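You operate a simulated robot arm through the tools that you are given. There is no shell and no other tool.

The job below is to be done with a simulated robot arm. You get a single attempt, and the scene is never put back.

Task
The jam is cleared: press the overload button inside the blue machine, then start and stop it as a check.
Fine: unplug before you open the door; door shut and latched before you plug in.

The check looks at the end state, three seconds after you hand in, the way a careful person would. Anything else that was tipped, shoved, dropped, spilled or broken makes it a failure.

Robot
A 6-joint arm with a two-finger gripper, fixed in place. Base frame: the origin is at the foot of the arm, x ahead of it, y to its left, z up. Lengths are in m, angles in rad, forces in N, time in s.
Its first joint turns from -2.897 to 2.897 rad. Payload 3.43 kg.
The tool frame sits at the grasp point between the pads (the TCP): z along the fingers, y along the line on which they close. The tips reach 0.02 m beyond it. Largest opening 0.19 m; the body of the gripper starts 0.248 m behind the TCP.
Orientation is told as [roll, pitch, yaw] about the base's x, y, z axes, in that order, counted from this pose: with the fingers straight down and closing along the base's y, the tool's x points along the base's -x, its y along +y and its z along -z.

Tools
- The arm moves only by the tool jog_arm. Its argument "series" is a list of rows, each a list of 7 numbers: the shift along the tool's x, y, z in m, then the turn, a rotation vector about the tool's x, y, z in degrees, then the closure, from 0 (fully open) to 1 (shut). In form: [[dx, dy, dz, ax, ay, az, hand], ...]. A call has 1 to 20 rows; each row shifts and turns the commanded pose from where the row before left it, along the tool's axes as they then stand. Rows are played at 5 a second. More than 0.05 m and 0.15 rad between two rows, or a gripper value outside its range, and nothing of the call is played. Where a pose cannot be reached the arm comes as near as it can. A force on the tool above 90 N (or 10 N above the force at the start of the call, whichever is more), or a blocked arm, ends the call early, and 0.2 s more pass. The fingers move at their own pace (about 0.045 m/s each) and stop on an object; they squeeze with about 34 N. The grip force told is the motor's: it shows also when the fingers shut on nothing. Time passes only in rows, and 0.2 s behind the last, so rows that do not move let the fingers close. The reply holds the time, the measured pose of the TCP, the force on the tool along the base axes, the opening and the grip force, in the units named above and with some noise, with the torque about the TCP (base axes, N m) and any sound that the robot's microphone picked up.
- Cameras (640 x 400 px; columns grow to the right, rows downward): "scene" is fixed at [0.0501, 0.6514, 1.5014]; the picture's right is [0.16, -0.99, 0.00], its down [-0.72, -0.12, -0.69] and it looks along [0.68, 0.11, -0.73] (base axes); focal length 239 px, centre (320, 200). "wrist" rides on the gripper at [0.07, -0.008, -0.288] in the tool frame; the picture's right is [0.12, 0.99, 0.00], its down [-0.96, 0.12, -0.25] and it looks along [-0.25, 0.03, 0.97] (tool axes); focal length 261 px, centre (320, 200). There is no depth. A picture from a camera that has moved, and an enlarged one, comes with that camera's place and axes in the base frame and with its lens.
- get_image(camera): a new picture of that camera. The clock stands still meanwhile.
- lift_body(by): slides the trunk up (or, below 0, down) by that many m; the arm rides with it, the base frame stays. It gives what a move gives, with no picture.
- close_up(camera, box): a new picture of the part [left, top, right, bottom] of that camera's present view, enlarged. The clock stands still meanwhile.
- hand_in(): hands the job in; it is judged then, once.

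Places have to be worked out from the pictures, the camera data and where the tool is seen. Open the gripper and draw the arm clear of the work before you hand the job in, unless the task says otherwise.

The tools are called after "Call:" by a JSON object that holds its "op" and its "data". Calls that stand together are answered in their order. jog_arm: Moves the arm, as the interface text tells. Its arguments: {"type":"object","properties":{"series":{"type":"array"}},"required":["series"]} The other tools are called the same way: lift_body (by) slides the trunk up or down; get_image (camera) takes a picture; close_up (camera, box) takes an enlarged picture of a part of a camera's view; hand_in () hands the job in.

At the start:

```text
time: 0.0
ee_pos: [0.46, 0.5147, 1.2938]
tool_rot: [0.0, 0.0, 0.001]
wrist_force: [0.3, 0.8, -0.3]
moment: [-0.01, -0.01, 0.0]
width: 0.1901
finger_force: 0.0
trunk travel left (down, up): [-0.175, 0.065]
```

scene: 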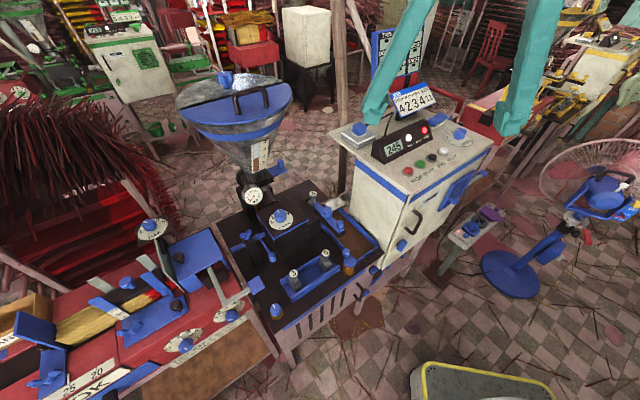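
wrist: 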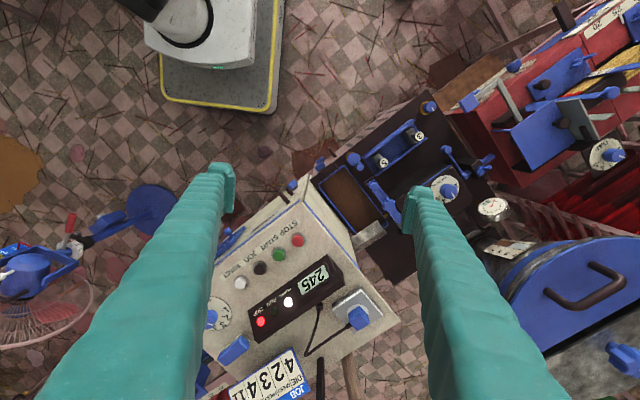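

I see a cluttered workshop with a machine with a white cabinet (buttons, plug, door) in the middle. I take enlarged views to identify the parts before moving.

Call:
{"op": "close_up", "data": {"camera": "scene", "box": [320, 60, 520, 185]}}

Call:
{"op": "close_up", "data": {"camera": "scene", "box": [320, 160, 520, 285]}}

Call:
{"op": "close_up", "data": {"camera": "scene", "box": [160, 60, 400, 210]}}

Call:
{"op": "close_up", "data": {"camera": "wrist", "box": [180, 180, 420, 400]}}

```text
3.20 times, centred on (420, 122) of scene
camera zoom: at [0.0501, 0.6514, 1.5014], right [0.16, -0.99, 0.0], down [-0.72, -0.12, -0.69], along [0.68, 0.11, -0.73], focal length 766 px, centre (0, 448)
```

zoom: 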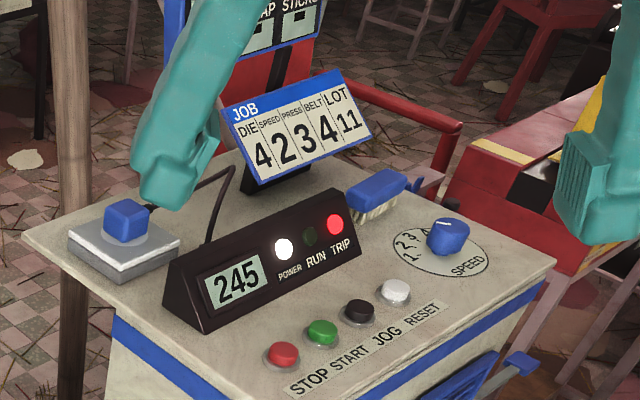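

```text
3.20 times, centred on (420, 222) of scene
camera zoom: at [0.0501, 0.6514, 1.5014], right [0.16, -0.99, 0.0], down [-0.72, -0.12, -0.69], along [0.68, 0.11, -0.73], focal length 766 px, centre (0, 128)
```

zoom: 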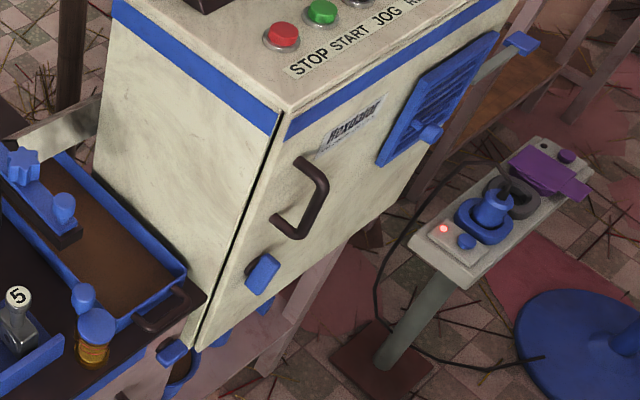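

```text
2.67 times, centred on (280, 135) of scene
camera zoom: at [0.0501, 0.6514, 1.5014], right [0.16, -0.99, 0.0], down [-0.72, -0.12, -0.69], along [0.68, 0.11, -0.73], focal length 638 px, centre (427, 373)
```

zoom: 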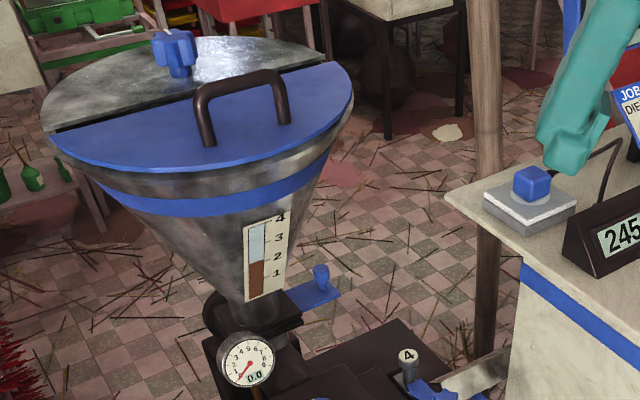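

```text
1.82 times, centred on (300, 290) of wrist
camera zoom: at [0.3898, 0.5057, 1.5815], right [-0.12, 0.99, 0.0], down [0.96, 0.12, 0.25], along [0.25, 0.03, -0.97], focal length 474 px, centre (356, 36)
```

zoom: 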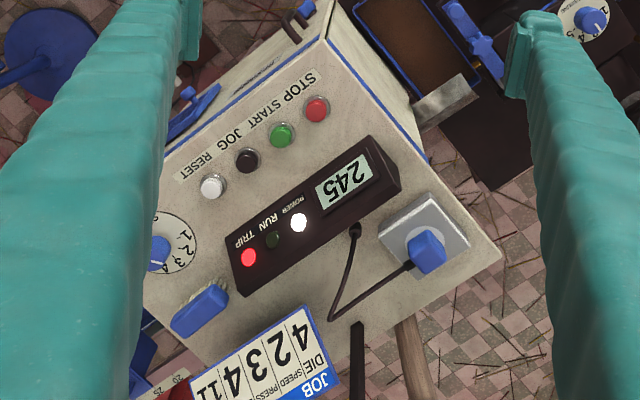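

The STOP button triangulates to about (0.616, 0.488, 1.06), START about (0.658, 0.447, 1.057), and RESET about (0.74, 0.367, 1.055). The cabinet door faces toward (-x,-y). I move the hand to the right, well above everything, to look at the door front and the outlet post.

Call:
{"op": "jog_arm", "data": {"series": [[0, -0.05, 0, 0, 0, 0, 0], [0, -0.05, 0, 0, 0, 0, 0], [0, -0.05, 0, 0, 0, 0, 0], [0, -0.05, 0, 0, 0, 0, 0], [0, -0.05, 0, 0, 0, 0, 0], [0, -0.05, 0, 0, 0, 0, 0], [0, -0.05, 0, 0, 0, 0, 0]]}}

Call:
{"op": "get_image", "data": {"camera": "wrist"}}

Call:
{"op": "get_image", "data": {"camera": "scene"}}

```text
time: 1.6
ee_pos: [0.462, 0.1629, 1.2953]
tool_rot: [0.001, 0.0, 0.001]
wrist_force: [0.0, 1.1, 0.9]
moment: [-0.16, 0.06, -0.01]
width: 0.1899
finger_force: 0.1
trunk travel left (down, up): [-0.175, 0.065]
```

```text
taken
camera wrist: at [0.3919, 0.1545, 1.5815], right [-0.12, 0.99, 0.0], down [0.96, 0.12, 0.25], along [0.25, 0.03, -0.97], focal length 261 px, centre (320, 200)
```

wrist: 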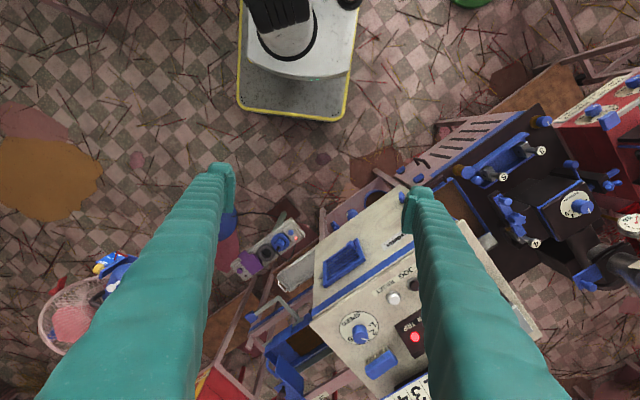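

```text
taken
```

scene: 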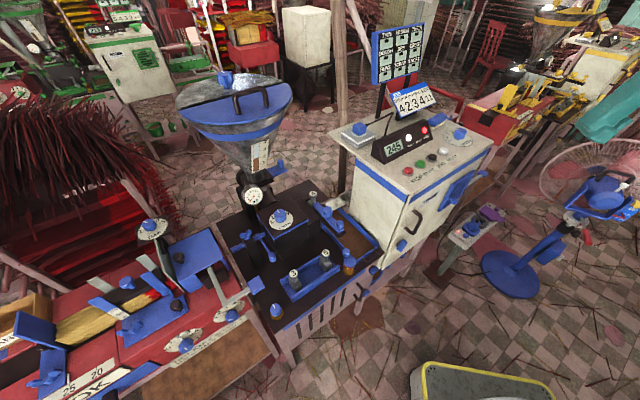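

Call:
{"op": "close_up", "data": {"camera": "wrist", "box": [220, 180, 420, 305]}}

Call:
{"op": "close_up", "data": {"camera": "scene", "box": [350, 150, 540, 270]}}

Call:
{"op": "close_up", "data": {"camera": "scene", "box": [340, 20, 500, 120]}}

Call:
{"op": "close_up", "data": {"camera": "wrist", "box": [260, 240, 420, 340]}}

```text
3.20 times, centred on (320, 242) of wrist
camera zoom: at [0.3919, 0.1545, 1.5815], right [-0.12, 0.99, 0.0], down [0.96, 0.12, 0.25], along [0.25, 0.03, -0.97], focal length 834 px, centre (320, 64)
```

zoom: 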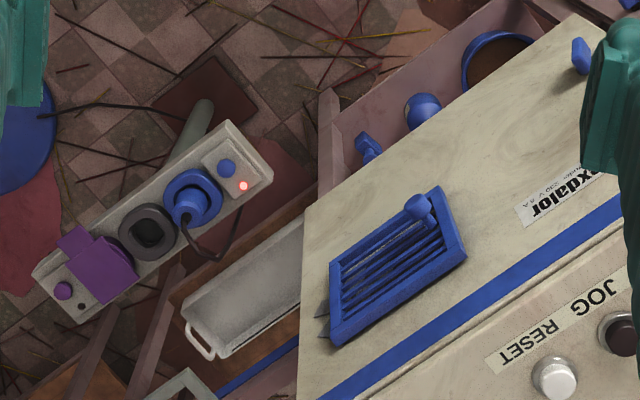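

```text
3.33 times, centred on (445, 210) of scene
camera zoom: at [0.0501, 0.6514, 1.5014], right [0.16, -0.99, 0.0], down [-0.72, -0.12, -0.69], along [0.68, 0.11, -0.73], focal length 798 px, centre (-97, 167)
```

zoom: 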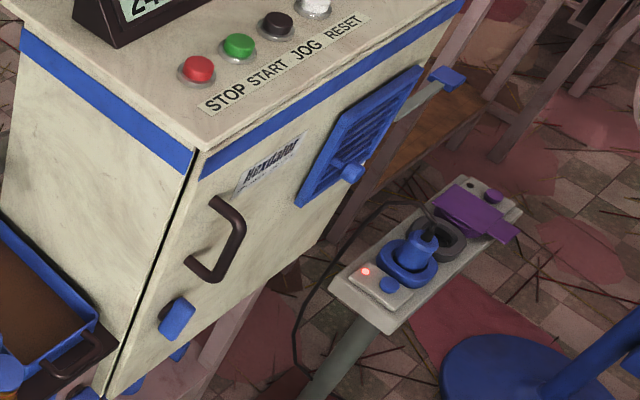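

```text
4.00 times, centred on (420, 70) of scene
camera zoom: at [0.0501, 0.6514, 1.5014], right [0.16, -0.99, 0.0], down [-0.72, -0.12, -0.69], along [0.68, 0.11, -0.73], focal length 958 px, centre (-80, 720)
```

zoom: 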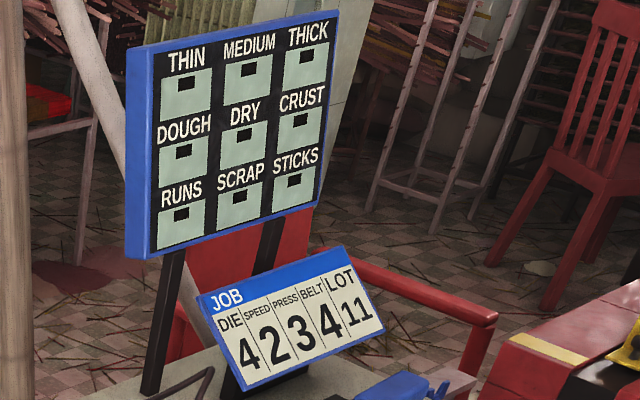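

```text
4.00 times, centred on (340, 290) of wrist
camera zoom: at [0.3919, 0.1545, 1.5815], right [-0.12, 0.99, 0.0], down [0.96, 0.12, 0.25], along [0.25, 0.03, -0.97], focal length 1043 px, centre (240, -160)
```

zoom: 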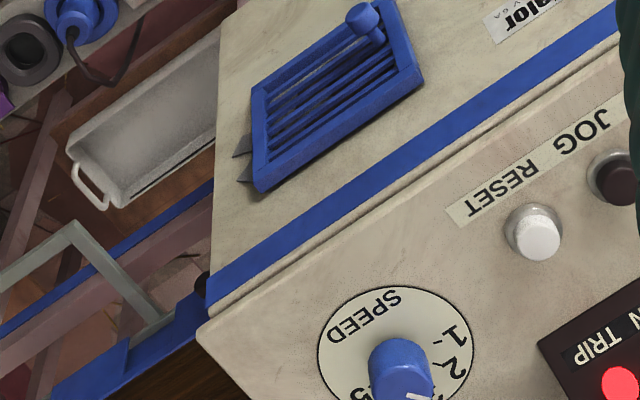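

The outlet post holds a blue plug in a socket, an empty dark socket, and a purple item. I zoom in on the cord routing to be sure which plug feeds the machine.

Call:
{"op": "close_up", "data": {"camera": "scene", "box": [420, 195, 540, 270]}}

Call:
{"op": "close_up", "data": {"camera": "scene", "box": [420, 250, 540, 325]}}

Call:
{"op": "close_up", "data": {"camera": "wrist", "box": [220, 205, 320, 267]}}

Call:
{"op": "close_up", "data": {"camera": "scene", "box": [335, 90, 415, 140]}}

Call:
{"op": "close_up", "data": {"camera": "scene", "box": [480, 120, 640, 220]}}

```text
5.33 times, centred on (480, 232) of scene
camera zoom: at [0.0501, 0.6514, 1.5014], right [0.16, -0.99, 0.0], down [-0.72, -0.12, -0.69], along [0.68, 0.11, -0.73], focal length 1277 px, centre (-533, 27)
```

zoom: 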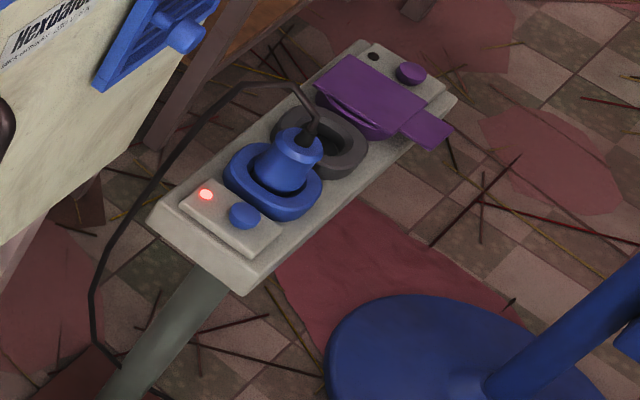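

```text
5.33 times, centred on (480, 288) of scene
camera zoom: at [0.0501, 0.6514, 1.5014], right [0.16, -0.99, 0.0], down [-0.72, -0.12, -0.69], along [0.68, 0.11, -0.73], focal length 1277 px, centre (-533, -267)
```

zoom: 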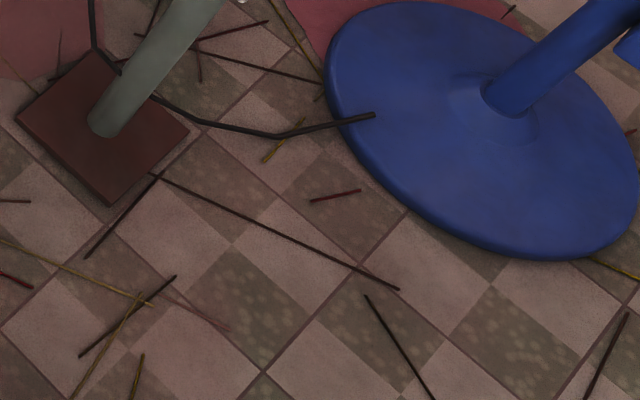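

```text
6.40 times, centred on (270, 236) of wrist
camera zoom: at [0.3919, 0.1545, 1.5815], right [-0.12, 0.99, 0.0], down [0.96, 0.12, 0.25], along [0.25, 0.03, -0.97], focal length 1668 px, centre (640, -30)
```

zoom: 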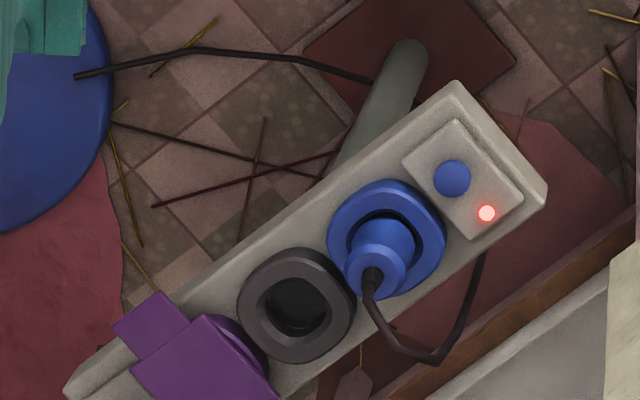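

```text
8.00 times, centred on (375, 115) of scene
camera zoom: at [0.0501, 0.6514, 1.5014], right [0.16, -0.99, 0.0], down [-0.72, -0.12, -0.69], along [0.68, 0.11, -0.73], focal length 1915 px, centre (-120, 880)
```

zoom: 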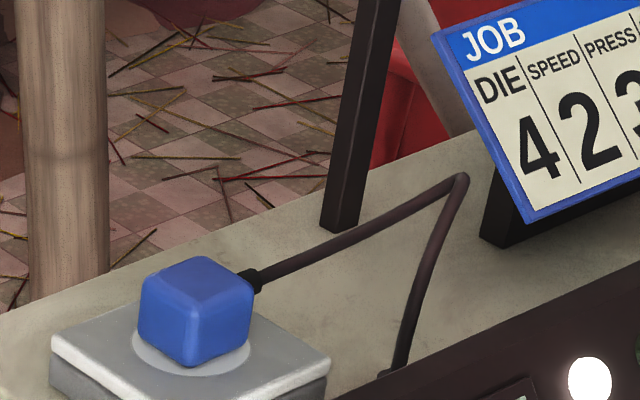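

```text
4.00 times, centred on (560, 170) of scene
camera zoom: at [0.0501, 0.6514, 1.5014], right [0.16, -0.99, 0.0], down [-0.72, -0.12, -0.69], along [0.68, 0.11, -0.73], focal length 958 px, centre (-640, 320)
```

zoom: 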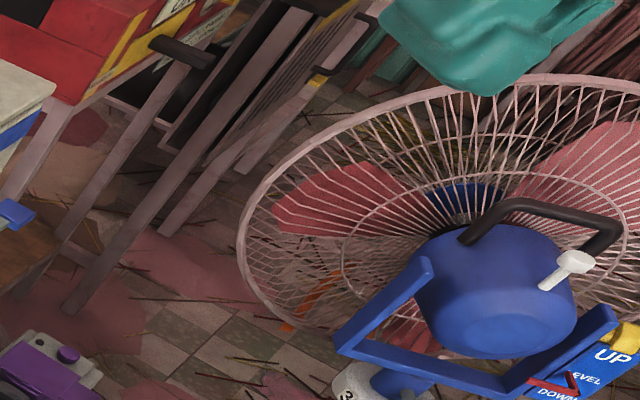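

The cord from the post's blue plug runs to the fan, so that one must stay. The machine's own supply is the blue cube plug in the grey socket on the cabinet top, with its cord going to the display box, at about (0.776, 0.639, 1.088). I move over the cabinet at height and yaw the tool about 45° to match the cabinet, to look at that plug.

Call:
{"op": "jog_arm", "data": {"series": [[-0.024, 0.04, 0, 0, 0, 0, 0], [-0.024, 0.04, 0, 0, 0, 0, 0], [-0.024, 0.04, 0, 0, 0, 0, 0], [-0.024, 0.04, 0, 0, 0, 0, 0], [-0.024, 0.04, 0, 0, 0, 0, 0], [-0.024, 0.04, 0, 0, 0, 0, 0], [-0.024, 0.04, 0, 0, 0, 0, 0], [-0.024, 0.04, 0, 0, 0, 0, 0], [-0.024, 0.04, 0, 0, 0, 0, 0], [-0.01, 0.04, 0, 0, 0, 0, 0], [0, 0, 0, 0, 0, 7.5, 0], [0, 0, 0, 0, 0, 7.5, 0], [0, 0, 0, 0, 0, 7.5, 0], [0, 0, 0, 0, 0, 7.5, 0], [0, 0, 0, 0, 0, 7.5, 0], [0, 0, 0, 0, 0, 7.5, 0]]}}

Call:
{"op": "get_image", "data": {"camera": "wrist"}}

Call:
{"op": "get_image", "data": {"camera": "scene"}}

```text
time: 5.0
ee_pos: [0.6673, 0.5483, 1.2514]
tool_rot: [0.006, 0.0, -0.787]
wrist_force: [0.0, -0.4, 0.2]
moment: [0.01, 0.0, 0.01]
width: 0.1903
finger_force: 0.0
out of reach, approached as far as the arm can: row 8, 9, 10
trunk travel left (down, up): [-0.175, 0.065]
```

```text
taken
camera wrist: at [0.611, 0.5914, 1.539], right [0.62, 0.79, 0.01], down [0.76, -0.6, 0.25], along [0.2, -0.15, -0.97], focal length 261 px, centre (320, 200)
```

wrist: 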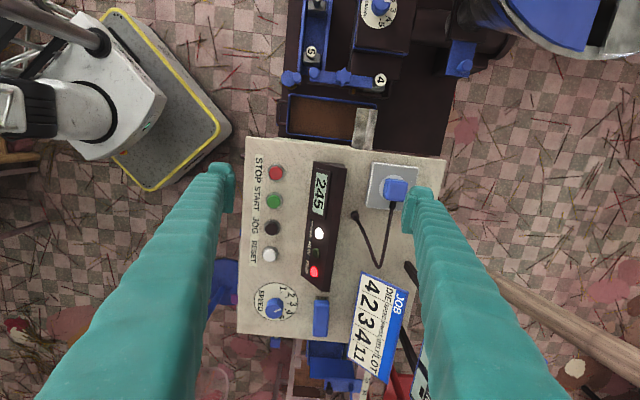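

```text
taken
```

scene: 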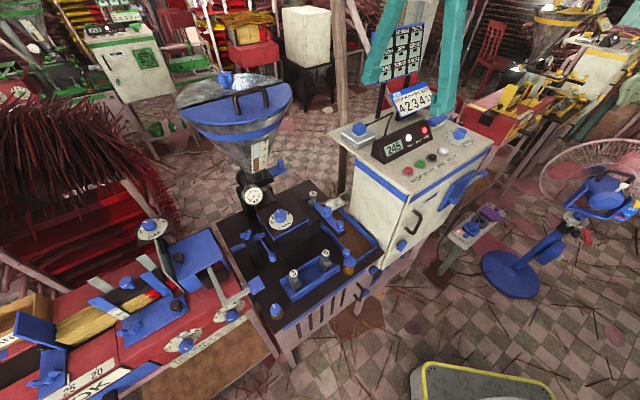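

The plug cube is confirmed at about (0.77, 0.64), which is near the arm's radial limit with the tool pointing down (radius 0.864 at z 1.25). I raise the trunk to gain reach, then will go lower where the reach is longer.

Call:
{"op": "lift_body", "data": {"by": 0.064}}

Call:
{"op": "close_up", "data": {"camera": "wrist", "box": [300, 140, 460, 240]}}

```text
time: 6.0
ee_pos: [0.6667, 0.5473, 1.3158]
tool_rot: [0.003, -0.001, -0.788]
wrist_force: [-0.2, 0.0, -0.7]
moment: [-0.01, 0.0, -0.01]
width: 0.1899
finger_force: 0.1
trunk travel left (down, up): [-0.239, 0.001]
```

```text
4.00 times, centred on (380, 190) of wrist
camera zoom: at [0.6111, 0.5915, 1.6027], right [0.62, 0.79, 0.01], down [0.76, -0.6, 0.25], along [0.2, -0.15, -0.97], focal length 1043 px, centre (80, 240)
```

zoom: 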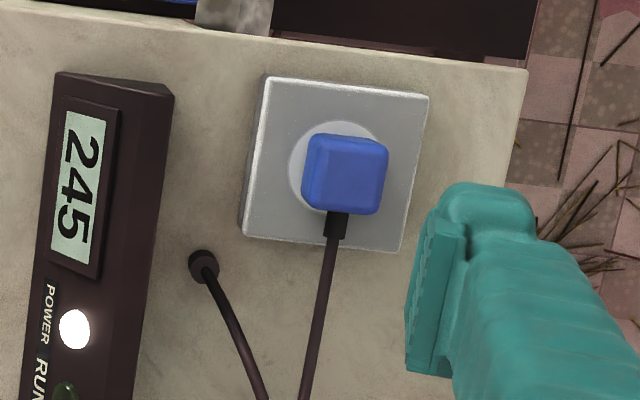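

The plug cube is ~0.035 m, centred near (0.768, 0.637), with its cord leaving the right-lateral face at mid height. I descend to z≈1.16 and push outward along the cabinet depth to test the reachable radius with the tool vertical.

Call:
{"op": "jog_arm", "data": {"series": [[0, 0, 0.04, 0, 0, 0, 0], [0, 0, 0.04, 0, 0, 0, 0], [0, 0, 0.04, 0, 0, 0, 0], [0, 0, 0.035, 0, 0, 0, 0], [0, 0.02, 0, 0, 0, 0, 0], [0, 0.02, 0, 0, 0, 0, 0], [0, 0.02, 0, 0, 0, 0, 0], [0, 0.02, 0, 0, 0, 0, 0], [0, 0.02, 0, 0, 0, 0, 0], [0, 0.02, 0, 0, 0, 0, 0]]}}

Call:
{"op": "get_image", "data": {"camera": "wrist"}}

Call:
{"op": "get_image", "data": {"camera": "scene"}}

```text
time: 8.2
ee_pos: [0.7523, 0.633, 1.1622]
tool_rot: [0.006, 0.0, -0.785]
wrist_force: [-0.3, 0.0, 0.4]
moment: [0.07, -0.09, -0.03]
width: 0.1898
finger_force: 0.1
trunk travel left (down, up): [-0.239, 0.001]
```

```text
taken
camera wrist: at [0.6957, 0.6768, 1.4494], right [0.62, 0.79, 0.01], down [0.76, -0.6, 0.25], along [0.2, -0.15, -0.97], focal length 261 px, centre (320, 200)
```

wrist: 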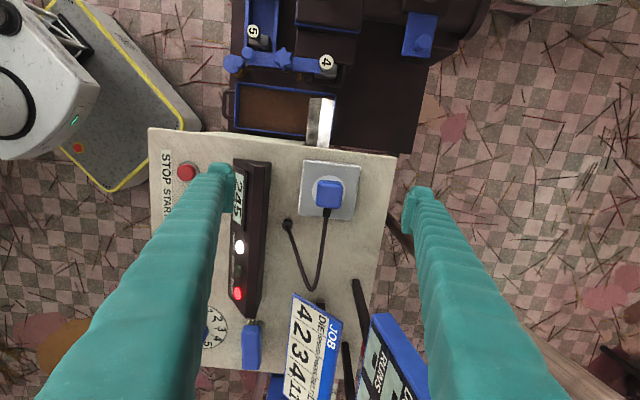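

```text
taken
```

scene: 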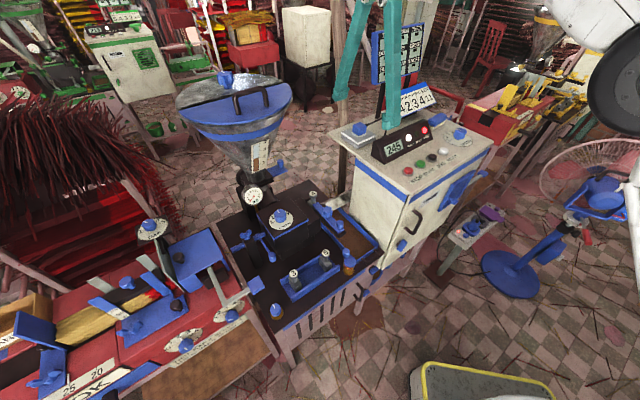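

Reach is better than feared: the hand is at radius 0.983 with the tool vertical. I zoom in on the plug to align.

Call:
{"op": "close_up", "data": {"camera": "wrist", "box": [270, 140, 398, 220]}}

Call:
{"op": "close_up", "data": {"camera": "scene", "box": [320, 90, 432, 160]}}

```text
5.00 times, centred on (334, 180) of wrist
camera zoom: at [0.6957, 0.6768, 1.4494], right [0.62, 0.79, 0.01], down [0.76, -0.6, 0.25], along [0.2, -0.15, -0.97], focal length 1303 px, centre (250, 300)
```

zoom: 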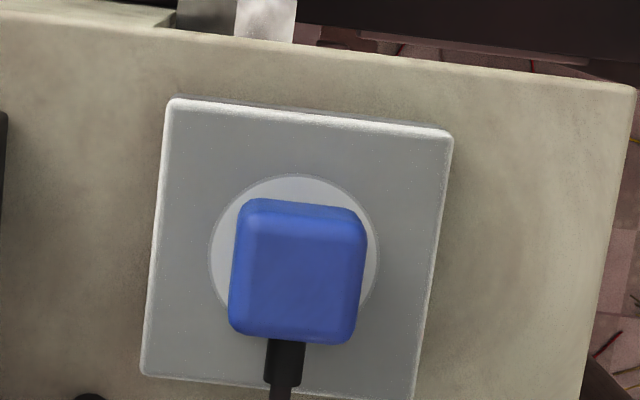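

```text
5.71 times, centred on (376, 125) of scene
camera zoom: at [0.0501, 0.6514, 1.5014], right [0.16, -0.99, 0.0], down [-0.72, -0.12, -0.69], along [0.68, 0.11, -0.73], focal length 1368 px, centre (0, 629)
```

zoom: 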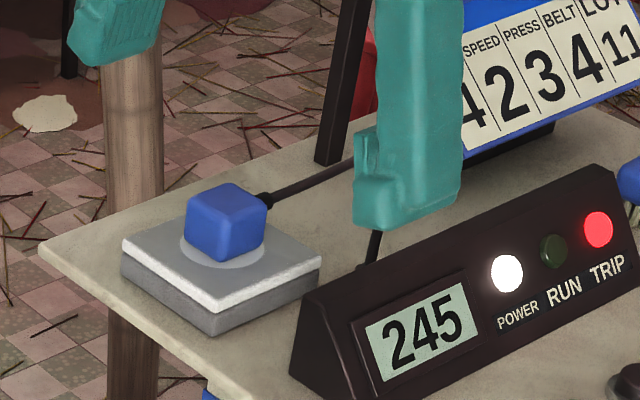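

The cube's top centre triangulates to (0.770, 0.638, 1.102), and its base is about 1.067. I narrow the fingers to about 0.075 m and centre over it at this height before descending.

Call:
{"op": "jog_arm", "data": {"series": [[-0.003, 0.0055, 0, 0, 0, 0, 0.6], [-0.003, 0.0055, 0, 0, 0, 0, 0.6], [-0.003, 0.005, 0, 0, 0, 0, 0.6], [0, 0, 0, 0, 0, 0, 0.6], [0, 0, 0, 0, 0, 0, 0.6], [0, 0, 0, 0, 0, 0, 0.6], [0, 0, 0, 0, 0, 0, 0.6], [0, 0, 0, 0, 0, 0, 0.6]]}}

Call:
{"op": "get_image", "data": {"camera": "wrist"}}

Call:
{"op": "close_up", "data": {"camera": "scene", "box": [320, 70, 448, 150]}}

```text
time: 10.0
ee_pos: [0.7711, 0.6391, 1.1606]
tool_rot: [0.004, -0.001, -0.785]
wrist_force: [-0.4, -0.2, -0.3]
moment: [-0.01, 0.03, 0.01]
width: 0.0761
finger_force: 0.1
trunk travel left (down, up): [-0.239, 0.001]
```

```text
taken
camera wrist: at [0.7144, 0.6821, 1.4485], right [0.62, 0.79, 0.01], down [0.76, -0.6, 0.25], along [0.2, -0.15, -0.97], focal length 261 px, centre (320, 200)
```

wrist: 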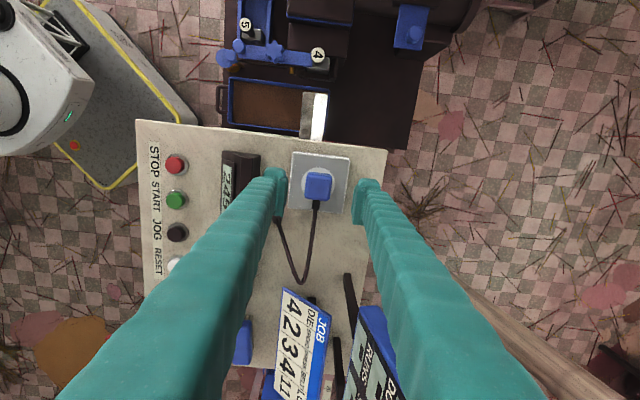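

```text
5.00 times, centred on (384, 110) of scene
camera zoom: at [0.0501, 0.6514, 1.5014], right [0.16, -0.99, 0.0], down [-0.72, -0.12, -0.69], along [0.68, 0.11, -0.73], focal length 1197 px, centre (0, 650)
```

zoom: 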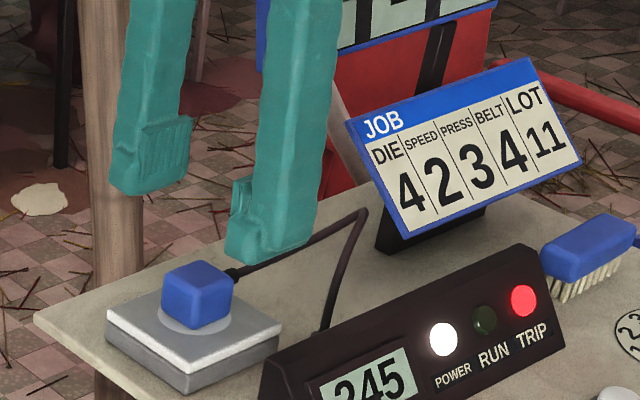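

The projection of the tool axis falls right on the cube, and the fingers straddle it clear of the cord and display. I descend to TCP z≈1.093 and then close.

Call:
{"op": "jog_arm", "data": {"series": [[0, 0, 0.02, 0, 0, 0, 0.6], [0, 0, 0.02, 0, 0, 0, 0.6], [0, 0, 0.015, 0, 0, 0, 0.6], [0, 0, 0.0115, 0, 0, 0, 0.6], [0, 0, 0, 0, 0, 0, 0.6]]}}

Call:
{"op": "close_up", "data": {"camera": "scene", "box": [320, 90, 432, 160]}}

Call:
{"op": "close_up", "data": {"camera": "wrist", "box": [240, 120, 400, 220]}}

```text
time: 11.2
ee_pos: [0.772, 0.6389, 1.0956]
tool_rot: [0.007, 0.0, -0.785]
wrist_force: [0.0, 0.2, -0.9]
moment: [-0.05, 0.01, 0.06]
width: 0.0759
finger_force: 0.0
trunk travel left (down, up): [-0.239, 0.001]
```

```text
5.71 times, centred on (376, 125) of scene
camera zoom: at [0.0501, 0.6514, 1.5014], right [0.16, -0.99, 0.0], down [-0.72, -0.12, -0.69], along [0.68, 0.11, -0.73], focal length 1368 px, centre (0, 629)
```

zoom: 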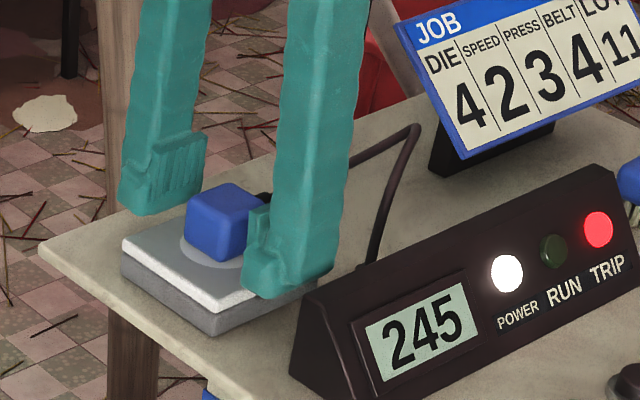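

```text
4.00 times, centred on (320, 170) of wrist
camera zoom: at [0.7147, 0.6818, 1.3826], right [0.62, 0.79, 0.01], down [0.76, -0.6, 0.25], along [0.2, -0.15, -0.97], focal length 1043 px, centre (320, 320)
```

zoom: 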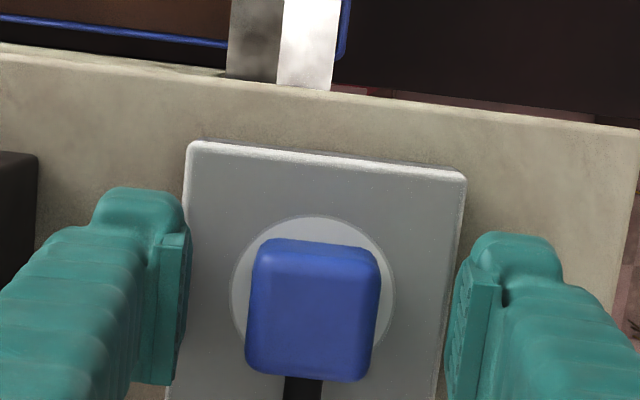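

Fingers straddle the cube nicely. I close on it.

Call:
{"op": "jog_arm", "data": {"series": [[0, 0, 0, 0, 0, 0, 0.85], [0, 0, 0, 0, 0, 0, 1], [0, 0, 0, 0, 0, 0, 1], [0, 0, 0, 0, 0, 0, 1], [0, 0, 0, 0, 0, 0, 1]]}}

Call:
{"op": "close_up", "data": {"camera": "scene", "box": [320, 90, 432, 160]}}

```text
time: 12.4
ee_pos: [0.7715, 0.6388, 1.0948]
tool_rot: [0.006, 0.0, -0.786]
wrist_force: [0.2, 0.2, 3.9]
moment: [0.03, 0.01, 0.04]
width: 0.0345
finger_force: 33.7
trunk travel left (down, up): [-0.239, 0.001]
heard: snap
```

```text
5.71 times, centred on (376, 125) of scene
camera zoom: at [0.0501, 0.6514, 1.5014], right [0.16, -0.99, 0.0], down [-0.72, -0.12, -0.69], along [0.68, 0.11, -0.73], focal length 1368 px, centre (0, 629)
```

zoom: 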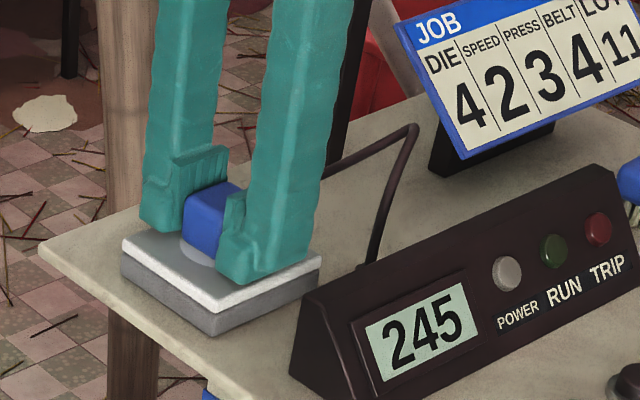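

A snap was heard and the POWER/TRIP lamps went dark, so the plug has come out of contact. I lift gently to see how far it travels and how it behaves.

Call:
{"op": "jog_arm", "data": {"series": [[0, 0, -0.005, 0, 0, 0, 1], [0, 0, -0.005, 0, 0, 0, 1], [0, 0, -0.005, 0, 0, 0, 1], [0, 0, -0.005, 0, 0, 0, 1]]}}

Call:
{"op": "close_up", "data": {"camera": "scene", "box": [320, 90, 432, 160]}}

Call:
{"op": "get_image", "data": {"camera": "wrist"}}

```text
time: 13.4
ee_pos: [0.7678, 0.6352, 1.125]
tool_rot: [0.018, -0.001, -0.785]
wrist_force: [3.4, 3.9, 21.7]
moment: [0.6, -0.66, -0.02]
width: 0.0059
finger_force: 32.8
trunk travel left (down, up): [-0.239, 0.001]
heard: snap
```

```text
5.71 times, centred on (376, 125) of scene
camera zoom: at [0.0501, 0.6514, 1.5014], right [0.16, -0.99, 0.0], down [-0.72, -0.12, -0.69], along [0.68, 0.11, -0.73], focal length 1368 px, centre (0, 629)
```

zoom: 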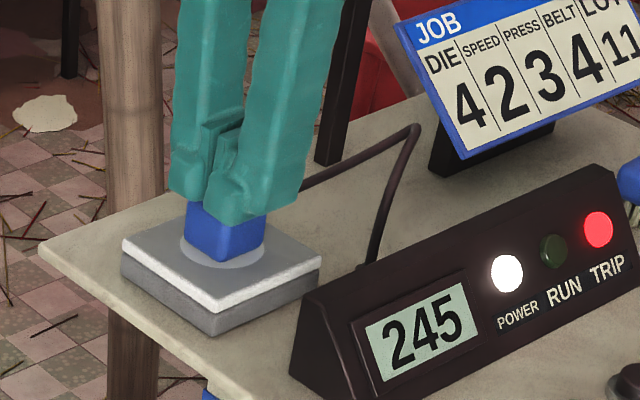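

```text
taken
camera wrist: at [0.7095, 0.677, 1.4123], right [0.62, 0.79, 0.02], down [0.76, -0.6, 0.25], along [0.21, -0.14, -0.97], focal length 261 px, centre (320, 200)
```

wrist: 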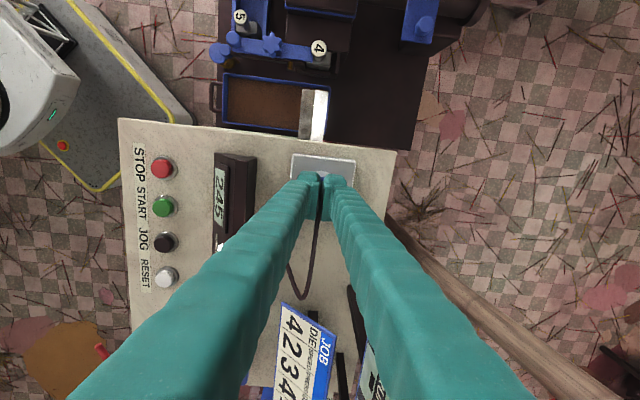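

The fingers slipped off the cube's rounded top and pushed it back in: second snap, lamps lit again. So the plug only has a short travel; I back off upward, reopen, and inspect before gripping again with a much smaller lift.

Call:
{"op": "jog_arm", "data": {"series": [[0, 0, -0.02, 0, 0, 0, 1], [0, 0, -0.015, 0, 0, 0, 1], [0, 0, 0, 0, 0, 0, 0.6], [0, 0, 0, 0, 0, 0, 0.6], [0, 0, 0, 0, 0, 0, 0.6], [0, 0, 0, 0, 0, 0, 0.6], [0, 0, 0, 0, 0, 0, 0.6]]}}

Call:
{"op": "close_up", "data": {"camera": "scene", "box": [320, 90, 432, 160]}}

Call:
{"op": "close_up", "data": {"camera": "wrist", "box": [240, 120, 400, 220]}}

```text
time: 15.0
ee_pos: [0.7721, 0.6386, 1.1493]
tool_rot: [0.006, 0.0, -0.786]
wrist_force: [0.1, -0.4, -0.2]
moment: [0.0, 0.0, -0.01]
width: 0.076
finger_force: 0.1
trunk travel left (down, up): [-0.239, 0.001]
```

```text
5.71 times, centred on (376, 125) of scene
camera zoom: at [0.0501, 0.6514, 1.5014], right [0.16, -0.99, 0.0], down [-0.72, -0.12, -0.69], along [0.68, 0.11, -0.73], focal length 1368 px, centre (0, 629)
```

zoom: 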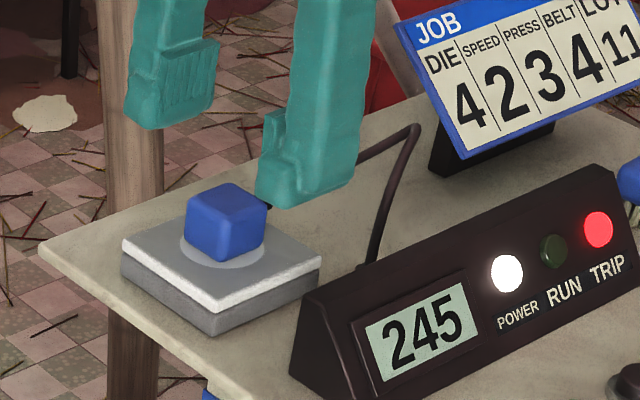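

```text
4.00 times, centred on (320, 170) of wrist
camera zoom: at [0.7142, 0.6814, 1.437], right [0.62, 0.79, 0.01], down [0.76, -0.6, 0.25], along [0.2, -0.15, -0.97], focal length 1043 px, centre (320, 320)
```

zoom: 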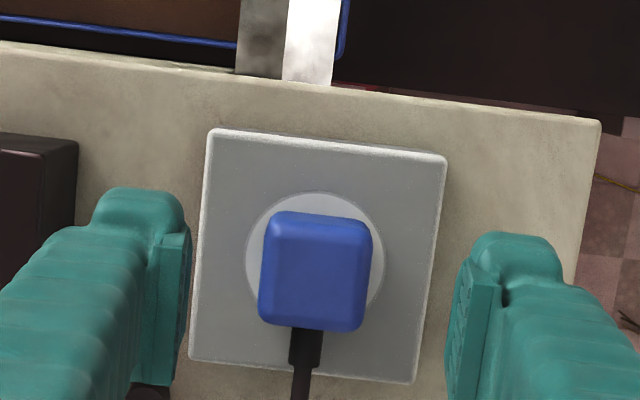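

The plug is seated again and intact, with the lamps on. I descend slightly lower for a deeper grip, close, and check without lifting.

Call:
{"op": "jog_arm", "data": {"series": [[0, 0, 0.02, 0, 0, 0, 0.6], [0, 0, 0.02, 0, 0, 0, 0.6], [0, 0, 0.018, 0, 0, 0, 0.6], [0, 0, 0, 0, 0, 0, 0.85], [0, 0, 0, 0, 0, 0, 1], [0, 0, 0, 0, 0, 0, 1], [0, 0, 0, 0, 0, 0, 1], [0, 0, 0, 0, 0, 0, 1]]}}

Call:
{"op": "close_up", "data": {"camera": "scene", "box": [320, 90, 432, 160]}}

Call:
{"op": "close_up", "data": {"camera": "wrist", "box": [260, 120, 388, 200]}}

```text
time: 16.8
ee_pos: [0.7698, 0.6364, 1.0948]
tool_rot: [0.011, 0.001, -0.786]
wrist_force: [-15.2, -14.9, 38.9]
moment: [-0.49, 0.51, -0.06]
width: 0.0348
finger_force: 34.1
trunk travel left (down, up): [-0.239, 0.001]
```

```text
5.71 times, centred on (376, 125) of scene
camera zoom: at [0.0501, 0.6514, 1.5014], right [0.16, -0.99, 0.0], down [-0.72, -0.12, -0.69], along [0.68, 0.11, -0.73], focal length 1368 px, centre (0, 629)
```

zoom: 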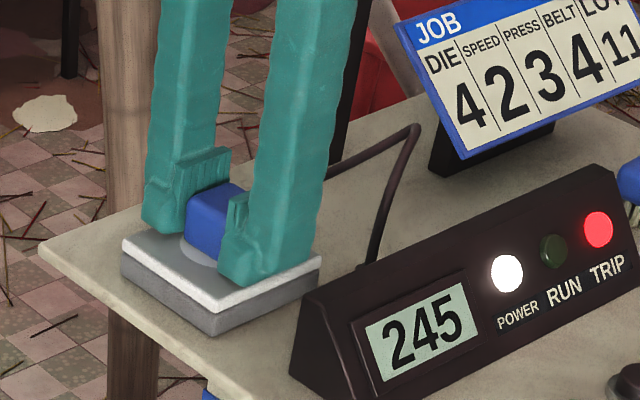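

```text
5.00 times, centred on (324, 160) of wrist
camera zoom: at [0.7125, 0.6798, 1.3828], right [0.62, 0.79, 0.01], down [0.76, -0.6, 0.25], along [0.2, -0.15, -0.97], focal length 1303 px, centre (300, 400)
```

zoom: 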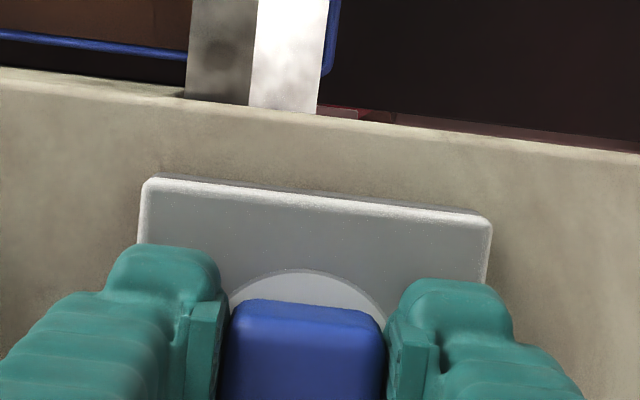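

Now the fingertips rest on the socket plate (38.9 N upward), so the plate top is about z 1.075. The plug is held and the lamps are still on. I lift in 2–3 mm steps to relieve the force and ease it out.

Call:
{"op": "jog_arm", "data": {"series": [[0, 0, -0.002, 0, 0, 0, 1], [0, 0, -0.002, 0, 0, 0, 1]]}}

Call:
{"op": "close_up", "data": {"camera": "scene", "box": [320, 90, 432, 160]}}

```text
time: 17.4
ee_pos: [0.7716, 0.64, 1.0947]
tool_rot: [0.009, 0.0, -0.785]
wrist_force: [-6.9, -6.8, 21.6]
moment: [-0.69, 0.69, -0.01]
width: 0.0349
finger_force: 33.8
trunk travel left (down, up): [-0.239, 0.001]
heard: snap
```

```text
5.71 times, centred on (376, 125) of scene
camera zoom: at [0.0501, 0.6514, 1.5014], right [0.16, -0.99, 0.0], down [-0.72, -0.12, -0.69], along [0.68, 0.11, -0.73], focal length 1368 px, centre (0, 629)
```

zoom: 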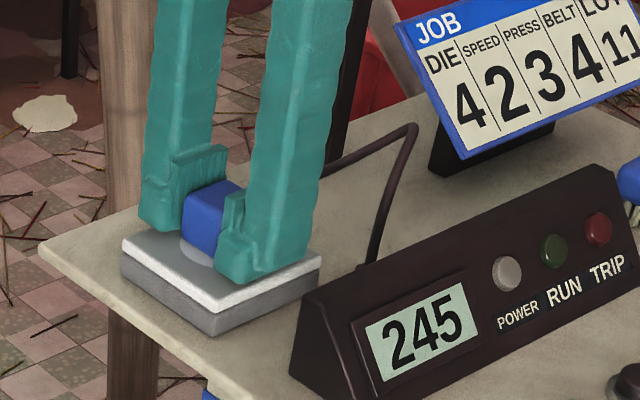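

Snap again and the lamps are out, so the plug has released. I lift another 2+2 mm and look at force and plug height.

Call:
{"op": "jog_arm", "data": {"series": [[0, 0, -0.002, 0, 0, 0, 1], [0, 0, -0.002, 0, 0, 0, 1]]}}

Call:
{"op": "close_up", "data": {"camera": "scene", "box": [348, 108, 388, 133]}}

Call:
{"op": "close_up", "data": {"camera": "wrist", "box": [260, 120, 388, 200]}}

```text
time: 18.0
ee_pos: [0.7713, 0.6389, 1.0973]
tool_rot: [0.006, 0.0, -0.782]
wrist_force: [-0.4, 0.3, -0.5]
moment: [-0.02, 0.02, 0.04]
width: 0.0347
finger_force: 33.6
trunk travel left (down, up): [-0.239, 0.001]
```

```text
16.00 times, centred on (368, 120) of scene
camera zoom: at [0.0501, 0.6514, 1.5014], right [0.16, -0.99, 0.0], down [-0.72, -0.12, -0.69], along [0.68, 0.11, -0.73], focal length 3830 px, centre (-448, 1472)
```

zoom: 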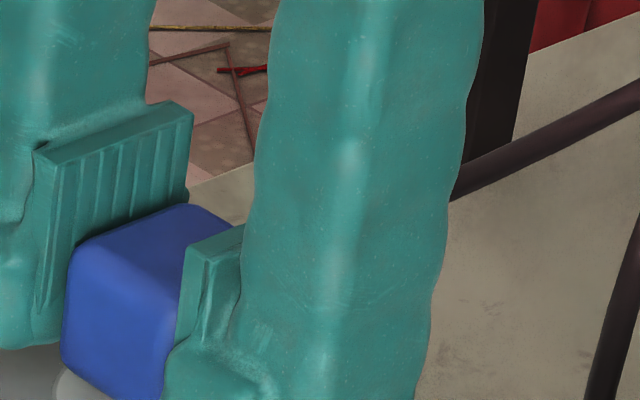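

```text
5.00 times, centred on (324, 160) of wrist
camera zoom: at [0.7148, 0.6825, 1.3862], right [0.62, 0.79, 0.01], down [0.76, -0.6, 0.25], along [0.2, -0.15, -0.97], focal length 1303 px, centre (300, 400)
```

zoom: 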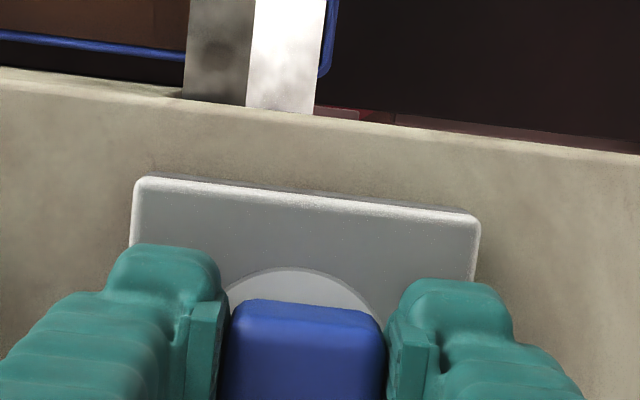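

Forces are near zero now with the plug in the grip, so it seems free. I keep lifting in small steps and check that it follows.

Call:
{"op": "jog_arm", "data": {"series": [[0, 0, -0.002, 0, 0, 0, 1], [0, 0, -0.002, 0, 0, 0, 1]]}}

Call:
{"op": "close_up", "data": {"camera": "scene", "box": [348, 108, 388, 133]}}

Call:
{"op": "close_up", "data": {"camera": "wrist", "box": [260, 120, 388, 200]}}

```text
time: 18.6
ee_pos: [0.7713, 0.6393, 1.1031]
tool_rot: [0.005, 0.001, -0.783]
wrist_force: [0.7, 0.4, -0.6]
moment: [0.01, 0.01, 0.02]
width: 0.0346
finger_force: 33.9
trunk travel left (down, up): [-0.239, 0.001]
```

```text
16.00 times, centred on (368, 120) of scene
camera zoom: at [0.0501, 0.6514, 1.5014], right [0.16, -0.99, 0.0], down [-0.72, -0.12, -0.69], along [0.68, 0.11, -0.73], focal length 3830 px, centre (-448, 1472)
```

zoom: 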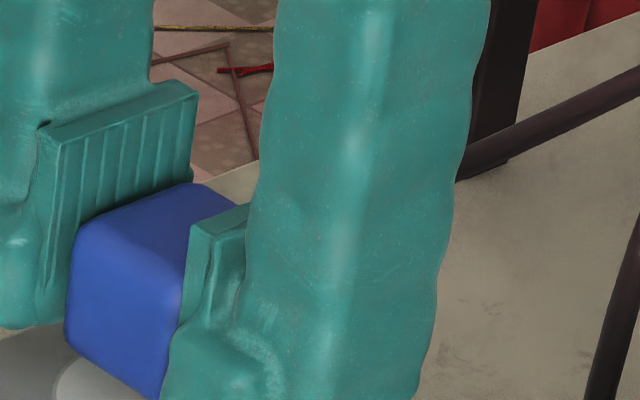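

```text
5.00 times, centred on (324, 160) of wrist
camera zoom: at [0.7145, 0.6821, 1.3909], right [0.62, 0.79, 0.01], down [0.76, -0.6, 0.25], along [0.2, -0.15, -0.97], focal length 1303 px, centre (300, 400)
```

zoom: 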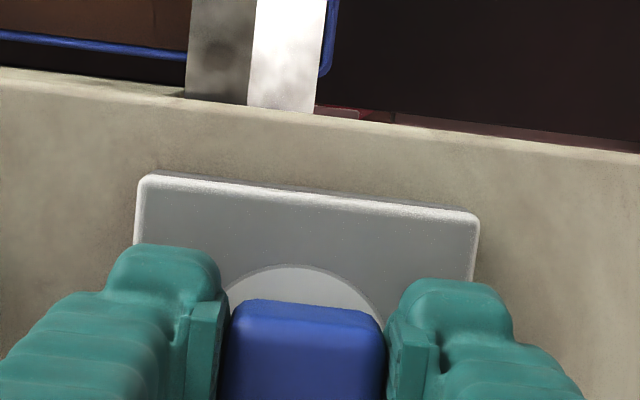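

The plug follows upward. I continue in small steps and watch for the end of travel.

Call:
{"op": "jog_arm", "data": {"series": [[0, 0, -0.002, 0, 0, 0, 1], [0, 0, -0.002, 0, 0, 0, 1]]}}

Call:
{"op": "close_up", "data": {"camera": "scene", "box": [340, 108, 388, 138]}}

```text
time: 19.2
ee_pos: [0.7709, 0.6381, 1.1076]
tool_rot: [0.007, 0.0, -0.787]
wrist_force: [-0.2, 1.0, -0.5]
moment: [-0.03, 0.0, 0.02]
width: 0.0345
finger_force: 33.9
trunk travel left (down, up): [-0.239, 0.001]
```

```text
13.33 times, centred on (364, 123) of scene
camera zoom: at [0.0501, 0.6514, 1.5014], right [0.16, -0.99, 0.0], down [-0.72, -0.12, -0.69], along [0.68, 0.11, -0.73], focal length 3192 px, centre (-267, 1227)
```

zoom: 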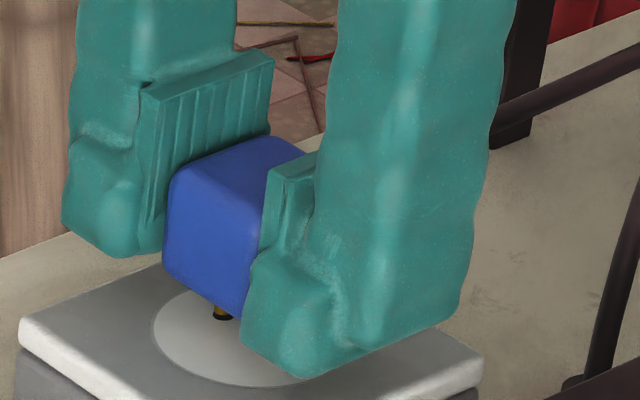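

I can now see a brass pin coming out of the disc, so it is a real plug with pins. I continue lifting gently.

Call:
{"op": "jog_arm", "data": {"series": [[0, 0, -0.002, 0, 0, 0, 1], [0, 0, -0.002, 0, 0, 0, 1], [0, 0, -0.002, 0, 0, 0, 1]]}}

Call:
{"op": "close_up", "data": {"camera": "scene", "box": [340, 100, 404, 140]}}

```text
time: 20.0
ee_pos: [0.7702, 0.6377, 1.1141]
tool_rot: [0.005, 0.0, -0.786]
wrist_force: [0.3, -0.2, -1.0]
moment: [-0.02, 0.0, 0.0]
width: 0.0348
finger_force: 33.2
trunk travel left (down, up): [-0.239, 0.001]
```

```text
10.00 times, centred on (372, 120) of scene
camera zoom: at [0.0501, 0.6514, 1.5014], right [0.16, -0.99, 0.0], down [-0.72, -0.12, -0.69], along [0.68, 0.11, -0.73], focal length 2394 px, centre (-200, 1000)
```

zoom: 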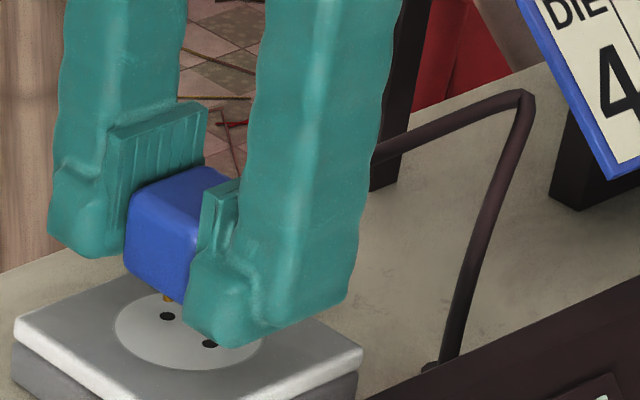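

The plug is fully out: two holes are visible below and its two pins point down along the depth direction. I plan to park it hooked on the right edge of the grey socket box, with the cube on the plate and the pins just over the edge. I lift 12 mm more and move about 0.046 m laterally right (tool -x).

Call:
{"op": "jog_arm", "data": {"series": [[0, 0, -0.006, 0, 0, 0, 1], [0, 0, -0.006, 0, 0, 0, 1], [-0.012, 0, 0, 0, 0, 0, 1], [-0.012, 0, 0, 0, 0, 0, 1], [-0.012, 0, 0, 0, 0, 0, 1], [-0.01, 0, 0, 0, 0, 0, 1], [0, 0, 0, 0, 0, 0, 1]]}}

Call:
{"op": "close_up", "data": {"camera": "scene", "box": [340, 90, 420, 140]}}

Call:
{"op": "close_up", "data": {"camera": "wrist", "box": [240, 100, 400, 200]}}

```text
time: 21.6
ee_pos: [0.8033, 0.6054, 1.1253]
tool_rot: [0.006, 0.001, -0.783]
wrist_force: [0.0, 0.7, -1.7]
moment: [0.02, -0.02, -0.04]
width: 0.0346
finger_force: 33.6
trunk travel left (down, up): [-0.239, 0.001]
```

```text
8.00 times, centred on (380, 115) of scene
camera zoom: at [0.0501, 0.6514, 1.5014], right [0.16, -0.99, 0.0], down [-0.72, -0.12, -0.69], along [0.68, 0.11, -0.73], focal length 1915 px, centre (-160, 880)
```

zoom: 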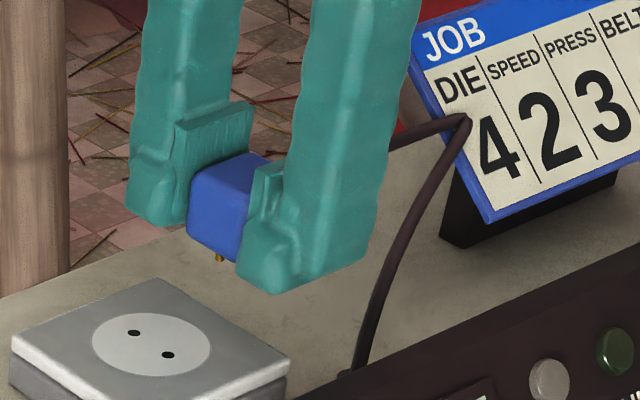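

```text
4.00 times, centred on (320, 150) of wrist
camera zoom: at [0.7465, 0.6494, 1.4133], right [0.62, 0.79, 0.01], down [0.76, -0.6, 0.25], along [0.2, -0.15, -0.97], focal length 1043 px, centre (320, 400)
```

zoom: 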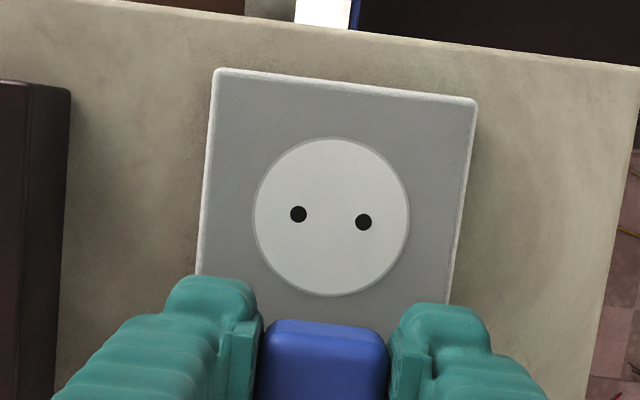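

The socket with its two holes is clearly visible, centred at (0.771, 0.637), and the plug hangs level just right of the plate. I lower it so the pins go beside the plate edge and watch the contact force.

Call:
{"op": "jog_arm", "data": {"series": [[0, 0, 0.006, 0, 0, 0, 1], [0, 0, 0.006, 0, 0, 0, 1], [0, 0, 0.006, 0, 0, 0, 1], [0, 0, 0.004, 0, 0, 0, 1], [0, 0, 0.004, 0, 0, 0, 1], [0, 0, 0.002, 0, 0, 0, 1]]}}

Call:
{"op": "close_up", "data": {"camera": "scene", "box": [340, 100, 404, 140]}}

Call:
{"op": "close_up", "data": {"camera": "wrist", "box": [240, 100, 400, 200]}}

```text
time: 23.0
ee_pos: [0.8034, 0.6057, 1.0972]
tool_rot: [0.006, 0.0, -0.785]
wrist_force: [0.7, -0.5, -0.7]
moment: [0.0, 0.0, 0.0]
width: 0.0347
finger_force: 34.0
trunk travel left (down, up): [-0.239, 0.001]
```

```text
10.00 times, centred on (372, 120) of scene
camera zoom: at [0.0501, 0.6514, 1.5014], right [0.16, -0.99, 0.0], down [-0.72, -0.12, -0.69], along [0.68, 0.11, -0.73], focal length 2394 px, centre (-200, 1000)
```

zoom: 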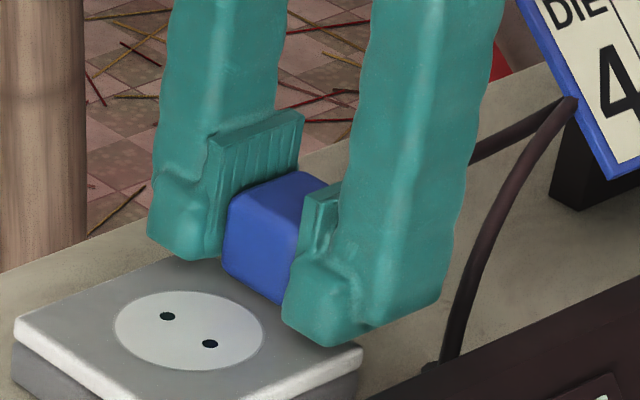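

```text
4.00 times, centred on (320, 150) of wrist
camera zoom: at [0.7471, 0.6495, 1.385], right [0.62, 0.79, 0.01], down [0.76, -0.6, 0.25], along [0.2, -0.15, -0.97], focal length 1043 px, centre (320, 400)
```

zoom: 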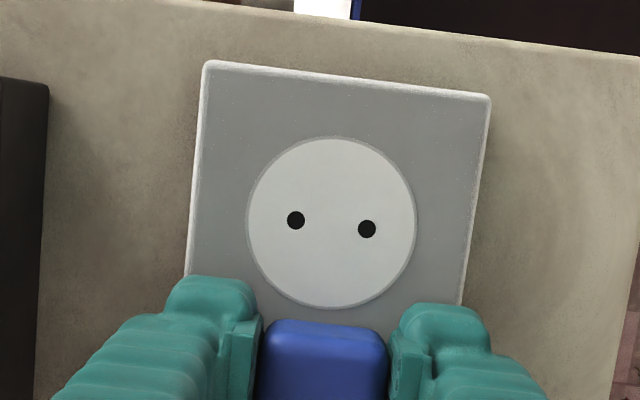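

No contact at z 1.0972, so the pins have cleared the plate edge. I lower the last 2 mm to seat the cube on the plate, then nudge it left to bring the pins against the edge.

Call:
{"op": "jog_arm", "data": {"series": [[0, 0, 0.002, 0, 0, 0, 1], [0.001, 0, 0, 0, 0, 0, 1], [0.001, 0, 0, 0, 0, 0, 1], [0.001, 0, 0, 0, 0, 0, 1]]}}

```text
time: 24.0
ee_pos: [0.8015, 0.6084, 1.0952]
tool_rot: [0.004, 0.0, -0.785]
wrist_force: [-0.2, 0.3, -0.1]
moment: [-0.03, -0.02, -0.03]
width: 0.0346
finger_force: 33.5
trunk travel left (down, up): [-0.239, 0.001]
```

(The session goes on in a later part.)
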